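You operate a simulated robot arm through the tools that you are given. There is no shell and no other tool. Be economical: measure what you need, move in short steps, check, and stop when the job is done.

You are at the controls of a simulated robot arm. One attempt, no reset.

Task
Stand the setting block with the smallest size on its label from the top of the sorting bench beside the carrier with a black band. It goes on the side that lies toward x +0.7, y +0.7 (a direction in the base frame), with about 3 cm between them.

Only the result counts: the job must be done as asked and must still hold three seconds after the hand-in. Knocking over, shifting, dropping, spilling or breaking anything else fails it.

Robot
A 7-joint arm with a two-finger parallel gripper, fixed in place. Base frame: the origin is at the foot of the arm, x ahead of it, y to its left, z up; the work surface is at about z = 0.8. Readings come in m, degrees, newtons and seconds.
With the tool pointing down near the work surface it reaches from about 0.24 to 0.68 m from the base axis. Its first joint turns from -66.0 to 66.0 degrees. Payload 2.4 kg.
The TCP is the grasp point between the finger pads, 0.03 m short of the fingertips. In the tool frame z runs along the fingers and y along their closing line. Largest opening 0.094 m; finger width 0.028, thickness 0.01; the body of the gripper, 0.05 by 0.096 m, starts 0.055 m behind the TCP.
Orientation is told as [roll, pitch, yaw] about the base's x, y, z axes, in that order, counted from this pose: with the fingers straight down and closing along the base's y, the tool's x points along the base's -x, its y along +y and its z along -z.

Tools
- The arm moves only by the tool move_arm. Its argument "rows" is a list that holds one entry, the list of rows, each a list of 7 numbers: the shift along the tool's x, y, z in units of 250 mm (1.0 is 250 mm), then the turn, a rotation vector about the tool's x, y, z in units of 180 degrees (1.0 is 180 degrees), then the finger opening in m, from 0 to 0.094. In form: [[[x, y, z, wx, wy, wz, jaw], ...]]. A call has 1 to 8 rows; each row is the pose to reach, as a shift and turn from the pose commanded when the call began, along the tool's axes at that moment. A call with a number of a shift or a turn outside -1 to 1 is refused whole. A row lasts 0.2 s, in which the tool goes at most 0.05 m and 8.6 degrees; a call with a longer step from one row to the next is refused whole, and so is a gripper value outside its range. Where a pose cannot be reached the arm comes as near as it can. A force on the tool above 40 N (or 10 N above the force at the start of the call, whichever is more), or a blocked arm, ends the call early, and 0.2 s more pass. Each finger travels about 0.153 m/s and halts on what it meets, pressing with about 39 N; the grip force reading is that of the motor and also rises with nothing between the fingers. The clock runs only during rows and for 0.2 s after the last one: add rows that repeat a pose to give the fingers time. It gives the time, the measured TCP pose, the force on the tool (base axes), the opening and the grip force at its end, in the units of the frame above (readings bear some noise).
- Cameras (640 x 400 px; columns grow to the right, rows downward): "scene" is fixed at [0.033, 0.4752, 1.4347]; the picture's right is [-0.77, -0.64, 0.00], its down [-0.42, 0.49, -0.76] and it looks along [0.49, -0.58, -0.65] (base axes); focal length 371 px, centre (320, 200). "wrist" rides on the gripper at [-0.037, 0, -0.058] in the tool frame; the picture's right is [0.00, -1.00, 0.00], its down [0.97, 0.00, -0.24] and it looks along [0.24, 0.00, 0.97] (tool axes); focal length 218 px, centre (320, 200).
- get_image(camera): a new picture of that camera. The clock stands still meanwhile.
- probe_pixels(camera, pixels): for up to 12 pixels [column, row] of the newest picture of that camera ("zoom" is the newest enlarged one), the place [x, y, z] in the base frame of the surface seen there, good to about 0.003 m. The clock stands still meanwhile.
- inspect(camera, box): a new picture of the part [left, top, right, bottom] of that camera's present view, enlarged. The clock stands still meanwhile.
- close_job(): hands the job in; it is judged then, once.

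Go step by step. Measure first, check grasps and placings, and put right what went wrong. The budget is 60 turns and 20 pictures, counting those below and the enlarged ones. Unless the task says otherwise, let go and move clear before handing in, and close with one line.

The tools are called as a command line: name --argument value ..., lists and objects as JSON in quotes. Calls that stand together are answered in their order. move_arm: Moves the arm, as the interface text tells. Its arguments: {"type":"object","properties":{"rows":{"type":"array","items":{"type":"array","items":{"type":"array","items":{"type":"number"}}}}},"required":["rows"]} The other tools are called the same way: get_image (camera) takes a picture; probe_pixels (camera, pixels) gives the place of the surface under pixels of a picture; inspect (camera, box) takes an enlarged picture of a part of a camera's view; close_job () hands the job in.

At the start:

```text
time_s: 0.0
position: [0.3864, 0.0682, 1.0343]
ee_rot: [0.0, 0.1, 0.0]
ft_force: [0.0, 0.0, -0.3]
grip_width: 0.0938
grip_force: 0.0
```

scene: 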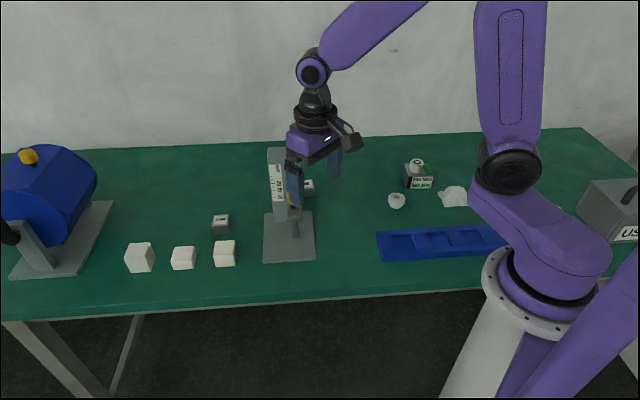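
wrist: 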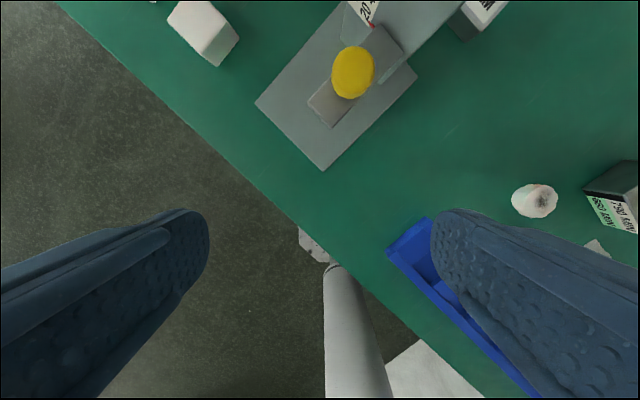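

The scene shows three white blocks near (140-225, 257), two small grey blocks near (221,224) and (308,187), and others. I'll enlarge to read labels and find the black band.

inspect --camera "scene" --box '[110, 170, 340, 290]'

inspect --camera "scene" --box '[370, 140, 640, 280]'

```text
2.78 times, centred on (225, 230) of scene
```

zoom: 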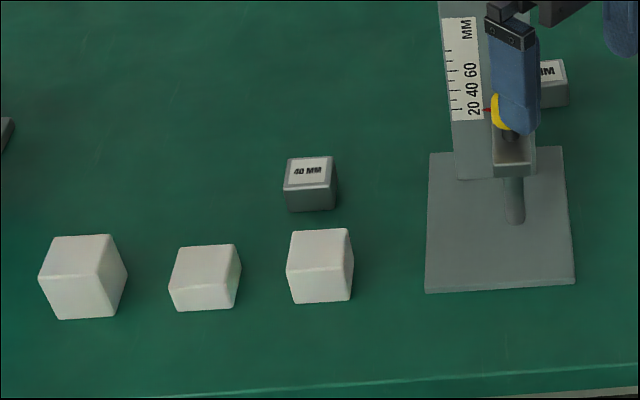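

```text
2.37 times, centred on (505, 210) of scene
```

zoom: 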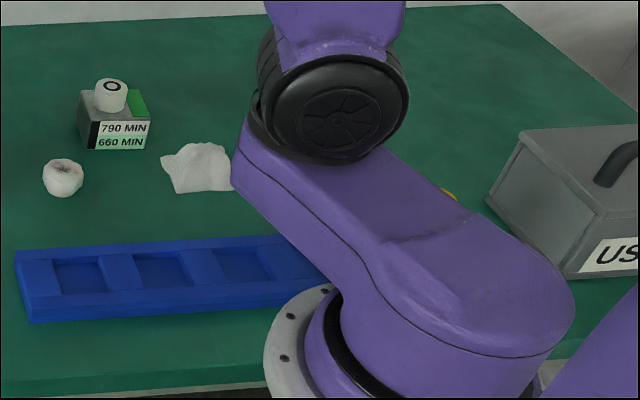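

The 40 MM block is at (221,224), a second labelled block hides at (308,187), and the grey box at (418,175) has bands on its sides. I'll probe the positions of these.

probe_pixels --camera "scene" --pixels '[[221, 217], [310, 184], [140, 248], [183, 251], [225, 245], [417, 162], [397, 200], [453, 196], [290, 250], [418, 184], [277, 150], [557, 208]]'

```text
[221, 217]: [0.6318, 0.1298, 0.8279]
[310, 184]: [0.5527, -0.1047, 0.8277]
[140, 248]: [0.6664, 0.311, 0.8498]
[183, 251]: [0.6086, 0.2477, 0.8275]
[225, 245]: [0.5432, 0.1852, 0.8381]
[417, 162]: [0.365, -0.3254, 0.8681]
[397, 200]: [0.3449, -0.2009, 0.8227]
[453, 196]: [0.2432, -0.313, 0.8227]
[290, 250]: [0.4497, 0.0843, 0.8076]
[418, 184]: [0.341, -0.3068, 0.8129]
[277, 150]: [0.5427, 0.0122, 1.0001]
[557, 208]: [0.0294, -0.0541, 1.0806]
```

Positions are clear. I'll rise and move toward -y to see the right half of the bench with the wrist camera and clear the scene view.

move_arm --rows '[[[0, 0, -0.2, 0, 0, 0, 0.094], [0, -0.2, -0.3, 0, 0, 0, 0.094], [0, -0.4, -0.3, 0, 0, 0, 0.094], [0, -0.6, -0.3, 0, 0, 0, 0.094], [0, -0.8, -0.3, 0, 0, 0, 0.094], [0, -0.95, -0.3, 0, 0, 0, 0.094]]]'

get_image --camera "wrist"

get_image --camera "scene"

```text
refused: row 2 steps farther than a row can; nothing moved
```

```text
15 pictures are left
```

wrist: 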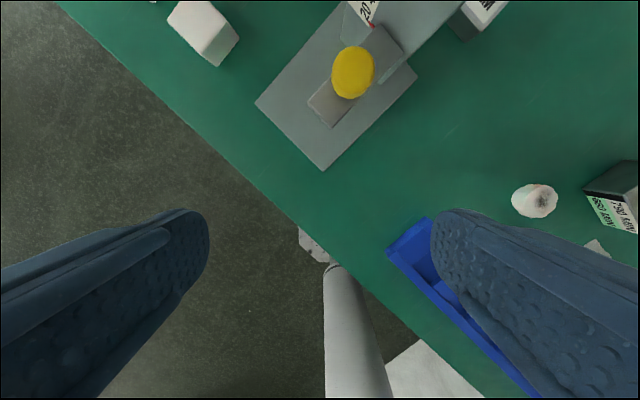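

```text
14 pictures are left
```

scene: 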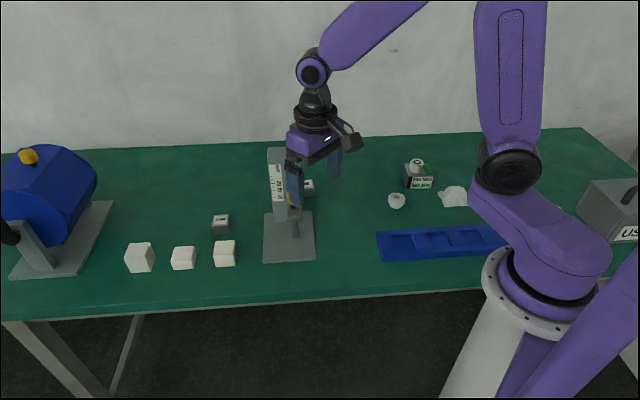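

The move was refused because a diagonal step was too long, so nothing changed. I'll use shorter steps.

move_arm --rows '[[[0, 0, -0.19, 0, 0, 0, 0.094], [0, -0.15, -0.3, 0, 0, 0, 0.094], [0, -0.34, -0.3, 0, 0, 0, 0.094], [0, -0.53, -0.3, 0, 0, 0, 0.094], [0, -0.72, -0.3, 0, 0, 0, 0.094], [0, -0.91, -0.3, 0, 0, 0, 0.094], [0, -0.95, -0.3, 0, 0, 0, 0.094]]]'

```text
time_s: 1.6
position: [0.3855, -0.1708, 1.1096]
ee_rot: [0.0, 0.0, 0.1]
ft_force: [-0.4, 0.2, 0.1]
grip_width: 0.094
grip_force: 0.0
```

The arm reached (0.386, -0.171, 1.11). I'll take both views.

get_image --camera "wrist"

inspect --camera "scene" --box '[260, 130, 500, 280]'

```text
13 pictures are left
```

wrist: 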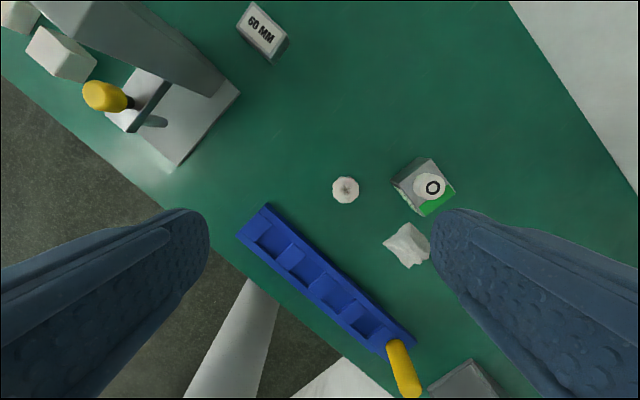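

```text
2.67 times, centred on (380, 205) of scene
```

zoom: 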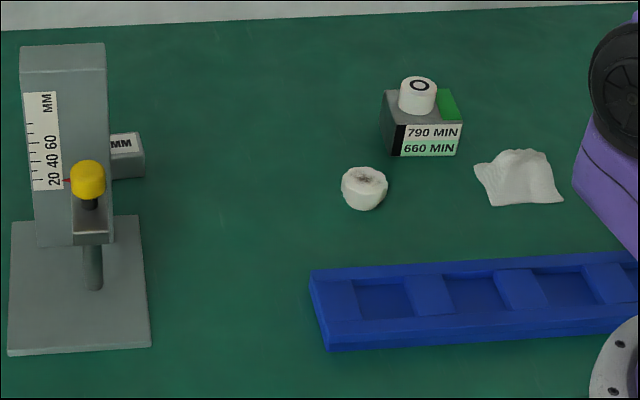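

I see a 60 MM block at wrist (262,30), and the blue tray with a yellow handle partly hidden. I need to see other areas for a smaller block and the carriers: left side enlarged, and this wrist view enlarged at the tray.

inspect --camera "scene" --box '[0, 130, 260, 300]'

inspect --camera "wrist" --box '[230, 130, 500, 400]'

```text
2.35 times, centred on (130, 215) of scene
```

zoom: 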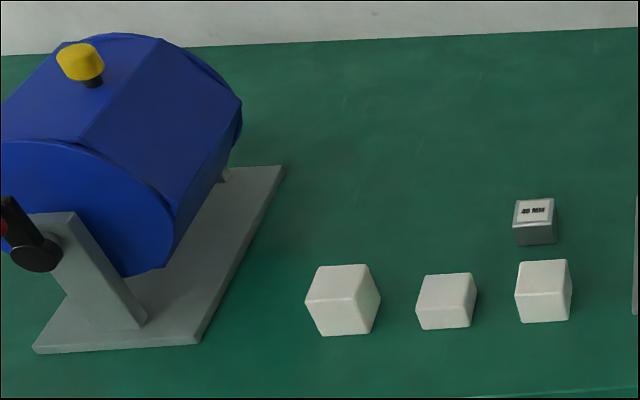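

```text
1.48 times, centred on (365, 265) of wrist
```

zoom: 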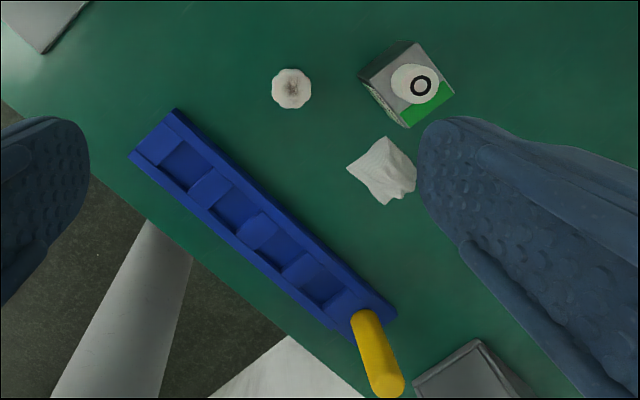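

The 60 and 40 MM blocks are visible so far, and no other label. I'll shift toward -y to inspect the grey box and the area hidden behind the arm.

move_arm --rows '[[[0.1, -0.15, 0, 0, 0, 0, 0.094], [0.2, -0.3, 0, 0, 0, 0, 0.094], [0.3, -0.45, 0, 0, 0, 0, 0.094], [0.34, -0.6, 0, 0, 0, 0, 0.094], [0.38, -0.75, 0, 0, 0, 0, 0.094], [0.38, -0.75, 0, 0, 0, 0, 0.094]]]'

get_image --camera "wrist"

get_image --camera "scene"

```text
time_s: 3.0
position: [0.2897, -0.3579, 1.1098]
ee_rot: [0.1, -0.1, 0.0]
ft_force: [-0.1, -0.6, 0.1]
grip_width: 0.0939
grip_force: 0.2
```

```text
9 pictures are left
```

wrist: 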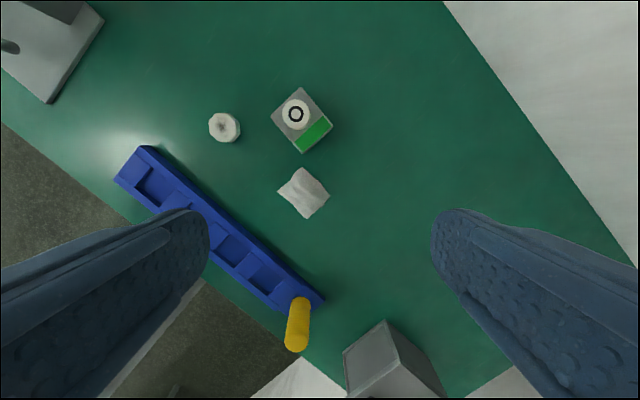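

```text
8 pictures are left
```

scene: 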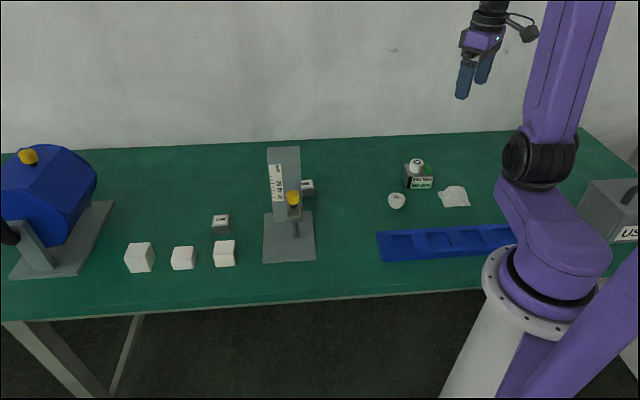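

Right side shows nothing more. Now I'll swing to the left side with an outward tilt to view the white cubes, behind the drum and the 40 MM block.

move_arm --rows '[[[-0.1, 0.15, 0, 0, 0, 0, 0.094], [-0.2, 0.3, 0, 0, 0, 0, 0.094], [-0.26, 0.47, 0, 0, 0, 0, 0.094], [-0.3, 0.65, -0.03, 0, 0, 0, 0.094], [-0.3, 0.84, -0.06, 0, 0, 0, 0.094], [-0.3, 1.0, -0.1, 0, 0, 0, 0.094]]]'

move_arm --rows '[[[0, 0.18, 0, 0, -0.03, 0, 0.094], [0, 0.36, 0, 0, -0.06, 0, 0.094], [-0.05, 0.54, 0, 0, -0.09, 0, 0.094], [-0.1, 0.72, 0, 0, -0.12, 0, 0.094], [-0.2, 0.87, 0, 0, -0.14, 0, 0.094], [-0.3, 1.0, 0, 0, -0.16, 0, 0.094], [-0.3, 1.0, 0, 0, -0.16, 0, 0.094]]]'

get_image --camera "wrist"

```text
time_s: 4.4
position: [0.3658, -0.1072, 1.135]
ee_rot: [0.1, -0.1, -0.1]
ft_force: [-0.3, 0.4, 1.1]
grip_width: 0.0937
grip_force: 0.0
```

```text
time_s: 6.0
position: [0.4423, 0.1421, 1.1339]
ee_rot: [0.1, -28.9, 0.0]
ft_force: [0.9, 0.0, 0.7]
grip_width: 0.0939
grip_force: 0.0
```

```text
7 pictures are left
```

wrist: 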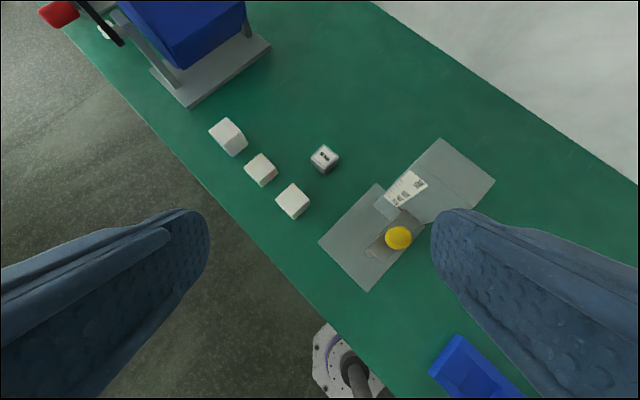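

Something pale shows at the top left of the wrist view near (105,30) beside the drum's crank. I'll enlarge that, and probe.

inspect --camera "wrist" --box '[30, 0, 350, 200]'

probe_pixels --camera "wrist" --pixels '[[105, 33], [100, 5], [58, 14], [190, 30]]'

```text
2.00 times, centred on (190, 100) of wrist
```

zoom: 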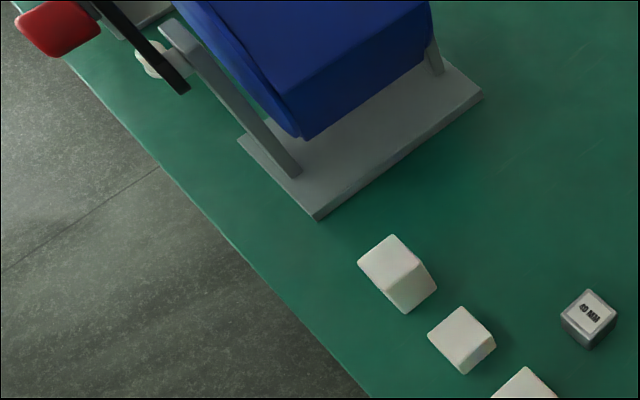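

```text
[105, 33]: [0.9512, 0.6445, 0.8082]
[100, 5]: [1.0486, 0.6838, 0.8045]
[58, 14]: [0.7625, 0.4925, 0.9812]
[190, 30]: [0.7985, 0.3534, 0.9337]
```

Only 40 and 60 MM labels are on reachable blocks, so 40 MM is the smallest found. Now a tight enlargement of the grey box at (418,175) to identify the black band.

inspect --camera "scene" --box '[380, 150, 476, 210]'

```text
6.67 times, centred on (428, 180) of scene
```

zoom: 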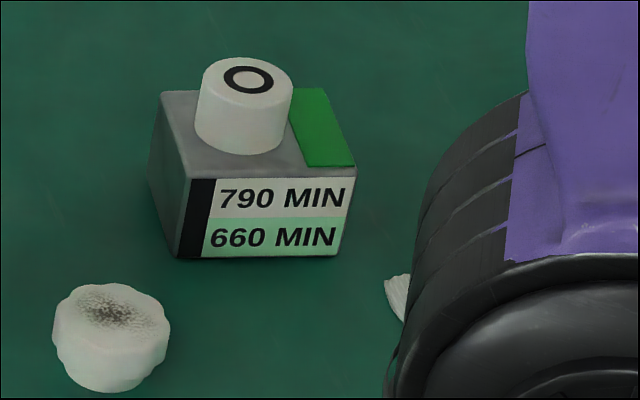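

The grey box carries a distinct black vertical band at zoom (195,218) beside its label, so it is the likely carrier. I'll probe its corners.

probe_pixels --camera "zoom" --pixels '[[170, 97], [194, 174], [348, 162], [318, 92], [184, 250], [336, 250], [155, 165], [250, 215], [165, 240], [245, 80], [110, 300], [60, 330]]'

probe_pixels --camera "wrist" --pixels '[[310, 158], [325, 146], [338, 158], [323, 168], [316, 172], [324, 156], [293, 195], [260, 165], [262, 182]]'

```text
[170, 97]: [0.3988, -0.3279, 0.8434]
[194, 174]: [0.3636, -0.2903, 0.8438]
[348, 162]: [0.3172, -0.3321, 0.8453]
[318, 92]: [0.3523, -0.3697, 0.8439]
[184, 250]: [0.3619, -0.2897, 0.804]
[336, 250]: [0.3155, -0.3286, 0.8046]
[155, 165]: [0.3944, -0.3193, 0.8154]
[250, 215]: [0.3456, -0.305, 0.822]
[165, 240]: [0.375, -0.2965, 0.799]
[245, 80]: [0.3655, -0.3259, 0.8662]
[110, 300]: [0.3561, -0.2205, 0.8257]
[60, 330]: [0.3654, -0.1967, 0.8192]
```

```text
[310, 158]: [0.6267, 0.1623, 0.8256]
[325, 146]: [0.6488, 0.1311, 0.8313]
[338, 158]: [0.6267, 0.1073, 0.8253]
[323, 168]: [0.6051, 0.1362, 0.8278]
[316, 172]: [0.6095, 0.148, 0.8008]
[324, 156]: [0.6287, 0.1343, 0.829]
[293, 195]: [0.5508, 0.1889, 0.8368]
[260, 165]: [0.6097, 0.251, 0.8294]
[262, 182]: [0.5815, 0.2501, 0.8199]
```

The box's face toward (+0.7,+0.7) has its midpoint near (0.382,-0.308); the box is turned ~43° and is 0.044 m high. The target is about (0.417,-0.275). The 40 MM block is at about (0.627,0.135); I'll untilt and move above it for a close look.

move_arm --rows '[[[0, 0, 0, 0, 0.04, 0, 0.094], [0, 0, 0, 0, 0.08, 0, 0.094], [0, 0, 0, 0, 0.12, 0, 0.094], [0, 0, 0, 0, 0.16, 0, 0.094], [0, 0, 0, 0, 0.16, 0, 0.094]]]'

move_arm --rows '[[[-0.15, 0, 0.1, 0, 0, 0, 0.094], [-0.3, 0, 0.2, 0, 0, 0, 0.094], [-0.45, 0, 0.3, 0, 0, 0, 0.094], [-0.6, -0.02, 0.4, 0, 0, 0, 0.094], [-0.74, -0.03, 0.5, 0, 0, 0, 0.094], [-0.74, -0.03, 0.5, 0, 0, 0, 0.094]]]'

get_image --camera "wrist"

```text
time_s: 7.2
position: [0.4413, 0.1434, 1.1345]
ee_rot: [0.0, 0.1, 0.1]
ft_force: [0.4, 0.1, 0.5]
grip_width: 0.0942
grip_force: 0.0
```

```text
time_s: 8.6
position: [0.6254, 0.1354, 1.0099]
ee_rot: [0.1, 0.0, 0.0]
ft_force: [-0.1, -0.4, -0.5]
grip_width: 0.0941
grip_force: 0.1
```

```text
4 pictures are left
```

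wrist: 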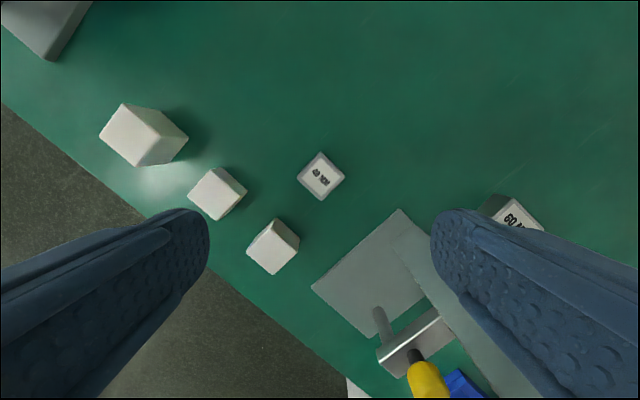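

The 40 MM block sits at wrist (321,176), a diamond; cubes show no band. I'll probe its corners for the yaw and size.

probe_pixels --camera "wrist" --pixels '[[300, 178], [321, 155], [341, 177], [322, 197], [321, 176], [310, 166], [332, 166], [311, 188], [333, 187], [321, 220], [380, 225], [420, 290]]'

```text
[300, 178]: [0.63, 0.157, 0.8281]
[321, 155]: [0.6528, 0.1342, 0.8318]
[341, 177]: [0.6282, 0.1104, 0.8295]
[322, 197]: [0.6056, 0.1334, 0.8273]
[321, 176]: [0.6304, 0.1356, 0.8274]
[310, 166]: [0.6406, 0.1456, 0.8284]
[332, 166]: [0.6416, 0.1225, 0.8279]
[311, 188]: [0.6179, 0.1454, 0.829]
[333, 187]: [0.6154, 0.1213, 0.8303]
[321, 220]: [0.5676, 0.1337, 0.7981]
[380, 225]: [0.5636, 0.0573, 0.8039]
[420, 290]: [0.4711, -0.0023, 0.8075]
```

The block is centred at about (0.629, 0.134), side ≈0.037, top z 0.829, edges at 45°. I'll yaw +45° and go down part-way with the opening at 0.062.

move_arm --rows '[[[-0.014, -0.006, 0, 0, 0, -0.045, 0.08], [-0.014, -0.006, 0.08, 0, 0, -0.09, 0.062], [-0.014, -0.006, 0.16, 0, 0, -0.135, 0.062], [-0.014, -0.006, 0.24, 0, 0, -0.18, 0.062], [-0.014, -0.006, 0.32, 0, 0, -0.22, 0.062], [-0.014, -0.006, 0.4, 0, 0, -0.25, 0.062], [-0.014, -0.006, 0.48, 0, 0, -0.25, 0.062], [-0.014, -0.006, 0.48, 0, 0, -0.25, 0.062]]]'

```text
time_s: 10.4
position: [0.6303, 0.1347, 0.8891]
ee_rot: [0.0, 0.0, 45.1]
ft_force: [0.3, -0.4, 0.6]
grip_width: 0.0622
grip_force: 0.0
```

Pose is over the block with yaw 45.1°, tips at z≈0.859. I'll descend to TCP 0.836 and close.

move_arm --rows '[[[0, 0, 0.07, 0, 0, 0, 0.062], [0, 0, 0.14, 0, 0, 0, 0.062], [0, 0, 0.212, 0, 0, 0, 0.062], [0, 0, 0.212, 0, 0, 0, 0.062]]]'

move_arm --rows '[[[0, 0, 0, 0, 0, 0, 0.045], [0, 0, 0, 0, 0, 0, 0.03], [0, 0, 0, 0, 0, 0, 0.03], [0, 0, 0, 0, 0, 0, 0.03]]]'

```text
time_s: 11.4
position: [0.6307, 0.1341, 0.8369]
ee_rot: [0.1, -0.1, 45.0]
ft_force: [0.6, -0.5, -0.2]
grip_width: 0.0621
grip_force: 0.0
```

```text
time_s: 12.4
position: [0.6293, 0.1328, 0.8361]
ee_rot: [0.0, 0.0, 45.0]
ft_force: [-0.4, 0.7, -0.6]
grip_width: 0.0392
grip_force: 39.2
```

Gripped: opening 0.0392 at 39 N. I'll lift straight up above the gauge's height.

move_arm --rows '[[[0, 0, -0.1, 0, 0, 0, 0.03], [0, 0, -0.25, 0, 0, 0, 0.03], [0, 0, -0.42, 0, 0, 0, 0.03], [0, 0, -0.6, 0, 0, 0, 0.03], [0, 0, -0.78, 0, 0, 0, 0.03], [0, 0, -0.9, 0, 0, 0, 0.03], [0, 0, -1.0, 0, 0, 0, 0.03]]]'

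```text
time_s: 14.0
position: [0.6287, 0.1326, 1.0871]
ee_rot: [-0.1, 0.0, 45.0]
ft_force: [0.1, 0.0, -1.0]
grip_width: 0.0391
grip_force: 39.1
```

Held firmly at z 1.087. Moving in two straight legs toward the spot above the target (0.4175, -0.273).

move_arm --rows '[[[0.12, -0.038, -0.04, 0, 0, 0, 0.03], [0.27, -0.085, -0.05, 0, 0, 0, 0.03], [0.43, -0.135, -0.05, 0, 0, 0, 0.03], [0.59, -0.186, -0.05, 0, 0, 0, 0.03], [0.75, -0.236, -0.05, 0, 0, 0, 0.03], [0.873, -0.275, -0.05, 0, 0, 0, 0.03]]]'

move_arm --rows '[[[0.16, -0.05, 0, 0, 0, 0, 0.03], [0.32, -0.1, 0, 0, 0, 0, 0.03], [0.48, -0.151, 0, 0, 0, 0, 0.03], [0.62, -0.195, 0, 0, 0, 0.005, 0.03], [0.76, -0.24, 0, 0, 0, 0.011, 0.03], [0.873, -0.275, 0, 0, 0, 0.011, 0.03], [0.873, -0.275, 0, 0, 0, 0.011, 0.03]]]'

```text
time_s: 15.4
position: [0.5231, -0.0692, 1.0989]
ee_rot: [0.0, -0.1, 45.0]
ft_force: [0.1, -0.4, -0.7]
grip_width: 0.039
grip_force: 38.9
```

```text
time_s: 17.0
position: [0.4178, -0.2718, 1.0994]
ee_rot: [0.0, 0.1, 43.0]
ft_force: [-0.1, -0.7, -1.6]
grip_width: 0.039
grip_force: 38.6
```

Above the target at (0.418,-0.272,1.099), yaw 43°. I'll lower to z≈0.90 and check with the wrist camera.

move_arm --rows '[[[0, 0, 0.17, 0, 0, 0, 0.03], [0, 0, 0.34, 0, 0, 0, 0.03], [0, 0, 0.5, 0, 0, 0, 0.03], [0, 0, 0.65, 0, 0, 0, 0.03], [0, 0, 0.8, 0, 0, 0, 0.03], [0, 0, 0.8, 0, 0, 0, 0.03]]]'

get_image --camera "wrist"

```text
time_s: 18.4
position: [0.4174, -0.2728, 0.8998]
ee_rot: [-0.1, 0.0, 43.0]
ft_force: [-0.1, 0.1, -2.2]
grip_width: 0.0391
grip_force: 38.7
```

```text
3 pictures are left
```

wrist: 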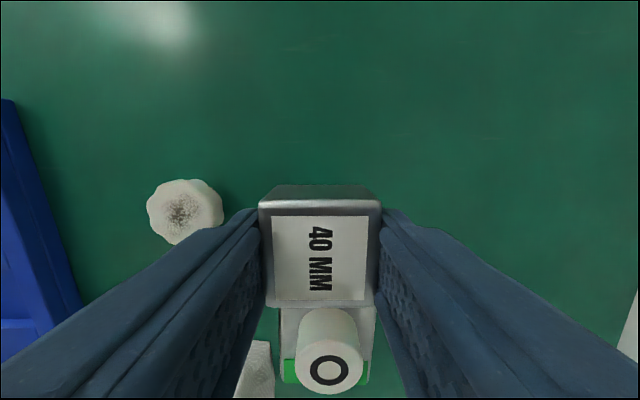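

The 40 MM block is aligned with the box below it in the view. I'll probe both to confirm the relative position before lowering.

probe_pixels --camera "wrist" --pixels '[[264, 204], [376, 204], [272, 303], [368, 303], [285, 318], [370, 316], [327, 372], [290, 375], [320, 192]]'

```text
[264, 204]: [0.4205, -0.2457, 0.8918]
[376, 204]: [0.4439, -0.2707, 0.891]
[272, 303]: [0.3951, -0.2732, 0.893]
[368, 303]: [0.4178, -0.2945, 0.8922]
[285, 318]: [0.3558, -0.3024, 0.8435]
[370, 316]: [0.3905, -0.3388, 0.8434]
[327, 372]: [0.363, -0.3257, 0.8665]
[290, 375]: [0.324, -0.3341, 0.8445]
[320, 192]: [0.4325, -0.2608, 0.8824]
```

Block's near edge is ≈0.033 m from the box's face; I'll nudge 2.5 mm closer and lower to the pick height (TCP 0.8365).

move_arm --rows '[[[0.01, 0, 0.07, 0, 0, 0, 0.03], [0.01, 0, 0.14, 0, 0, 0, 0.03], [0.01, 0, 0.2, 0, 0, 0, 0.03], [0.01, 0, 0.235, 0, 0, 0, 0.03], [0.01, 0, 0.253, 0, 0, 0, 0.03], [0.01, 0, 0.253, 0, 0, 0, 0.03]]]'

```text
time_s: 19.8
position: [0.4171, -0.2734, 0.837]
ee_rot: [0.0, 0.2, 43.0]
ft_force: [-2.9, 1.6, 7.9]
grip_width: 0.0391
grip_force: 39.0
```

Upward force of 7.9 N shows the block rests on the bench. I'll open gently and then rise.

move_arm --rows '[[[0, 0, 0, 0, 0, 0, 0.042], [0, 0, 0, 0, 0, 0, 0.05], [0, 0, 0, 0, 0, 0, 0.062], [0, 0, 0, 0, 0, 0, 0.062]]]'

move_arm --rows '[[[0, 0, -0.06, 0, 0, 0, 0.062], [0, 0, -0.2, 0, 0, 0, 0.062], [0, 0, -0.38, 0, 0, 0, 0.062], [0, 0, -0.56, 0, 0, 0, 0.062], [0, 0, -0.74, 0, 0, 0, 0.062], [0, 0, -0.9, 0, 0, 0, 0.062], [0, 0, -0.9, 0, 0, 0, 0.062]]]'

get_image --camera "wrist"

inspect --camera "scene" --box '[340, 140, 468, 220]'

```text
time_s: 20.8
position: [0.416, -0.2731, 0.8366]
ee_rot: [0.0, 0.0, 43.0]
ft_force: [0.4, -0.6, -0.3]
grip_width: 0.0618
grip_force: 0.1
```

```text
time_s: 22.4
position: [0.4159, -0.274, 1.0613]
ee_rot: [0.0, -0.1, 43.0]
ft_force: [-0.6, 0.8, 0.4]
grip_width: 0.0619
grip_force: 0.0
```

```text
2 pictures are left
```

wrist: 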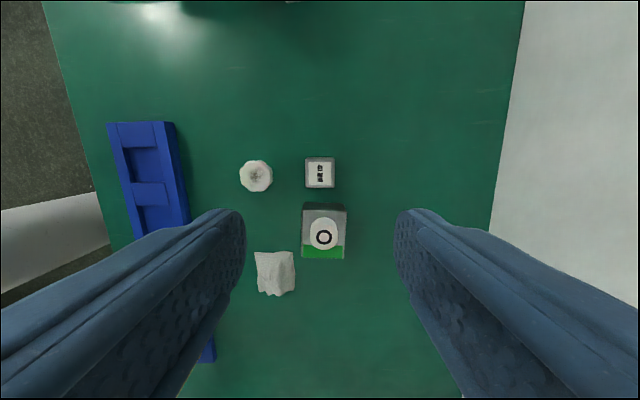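

```text
5.00 times, centred on (404, 180) of scene
```

zoom: 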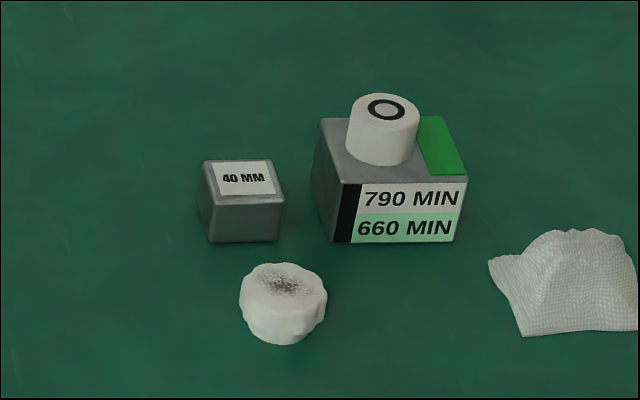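

The block stands upright beside the box, aligned in the wrist view at (320,172) versus (323,231). One probe for the gap.

probe_pixels --camera "zoom" --pixels '[[277, 196], [268, 164], [277, 232], [210, 202], [206, 166], [340, 180], [322, 124], [336, 238]]'

```text
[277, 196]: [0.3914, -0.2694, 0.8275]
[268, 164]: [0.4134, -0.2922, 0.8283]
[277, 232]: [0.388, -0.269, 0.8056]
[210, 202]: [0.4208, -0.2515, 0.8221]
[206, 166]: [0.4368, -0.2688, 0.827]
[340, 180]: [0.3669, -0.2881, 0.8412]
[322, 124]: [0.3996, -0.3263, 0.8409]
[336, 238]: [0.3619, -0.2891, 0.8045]
```

Measured gap is about 0.03 m on the (+0.7,+0.7) side. The gripper is clear, so I'm handing in.

close_job

```text
The job is handed in.
```

The 40 MM block, the smallest label I could find, now stands upright about 3 cm from the grey box with the black band, on its (+x, +y) side. I took that box as the carrier because it was the only object I saw with a black band. Two pale objects beyond the drum, out of the arm's reach, were not identified.
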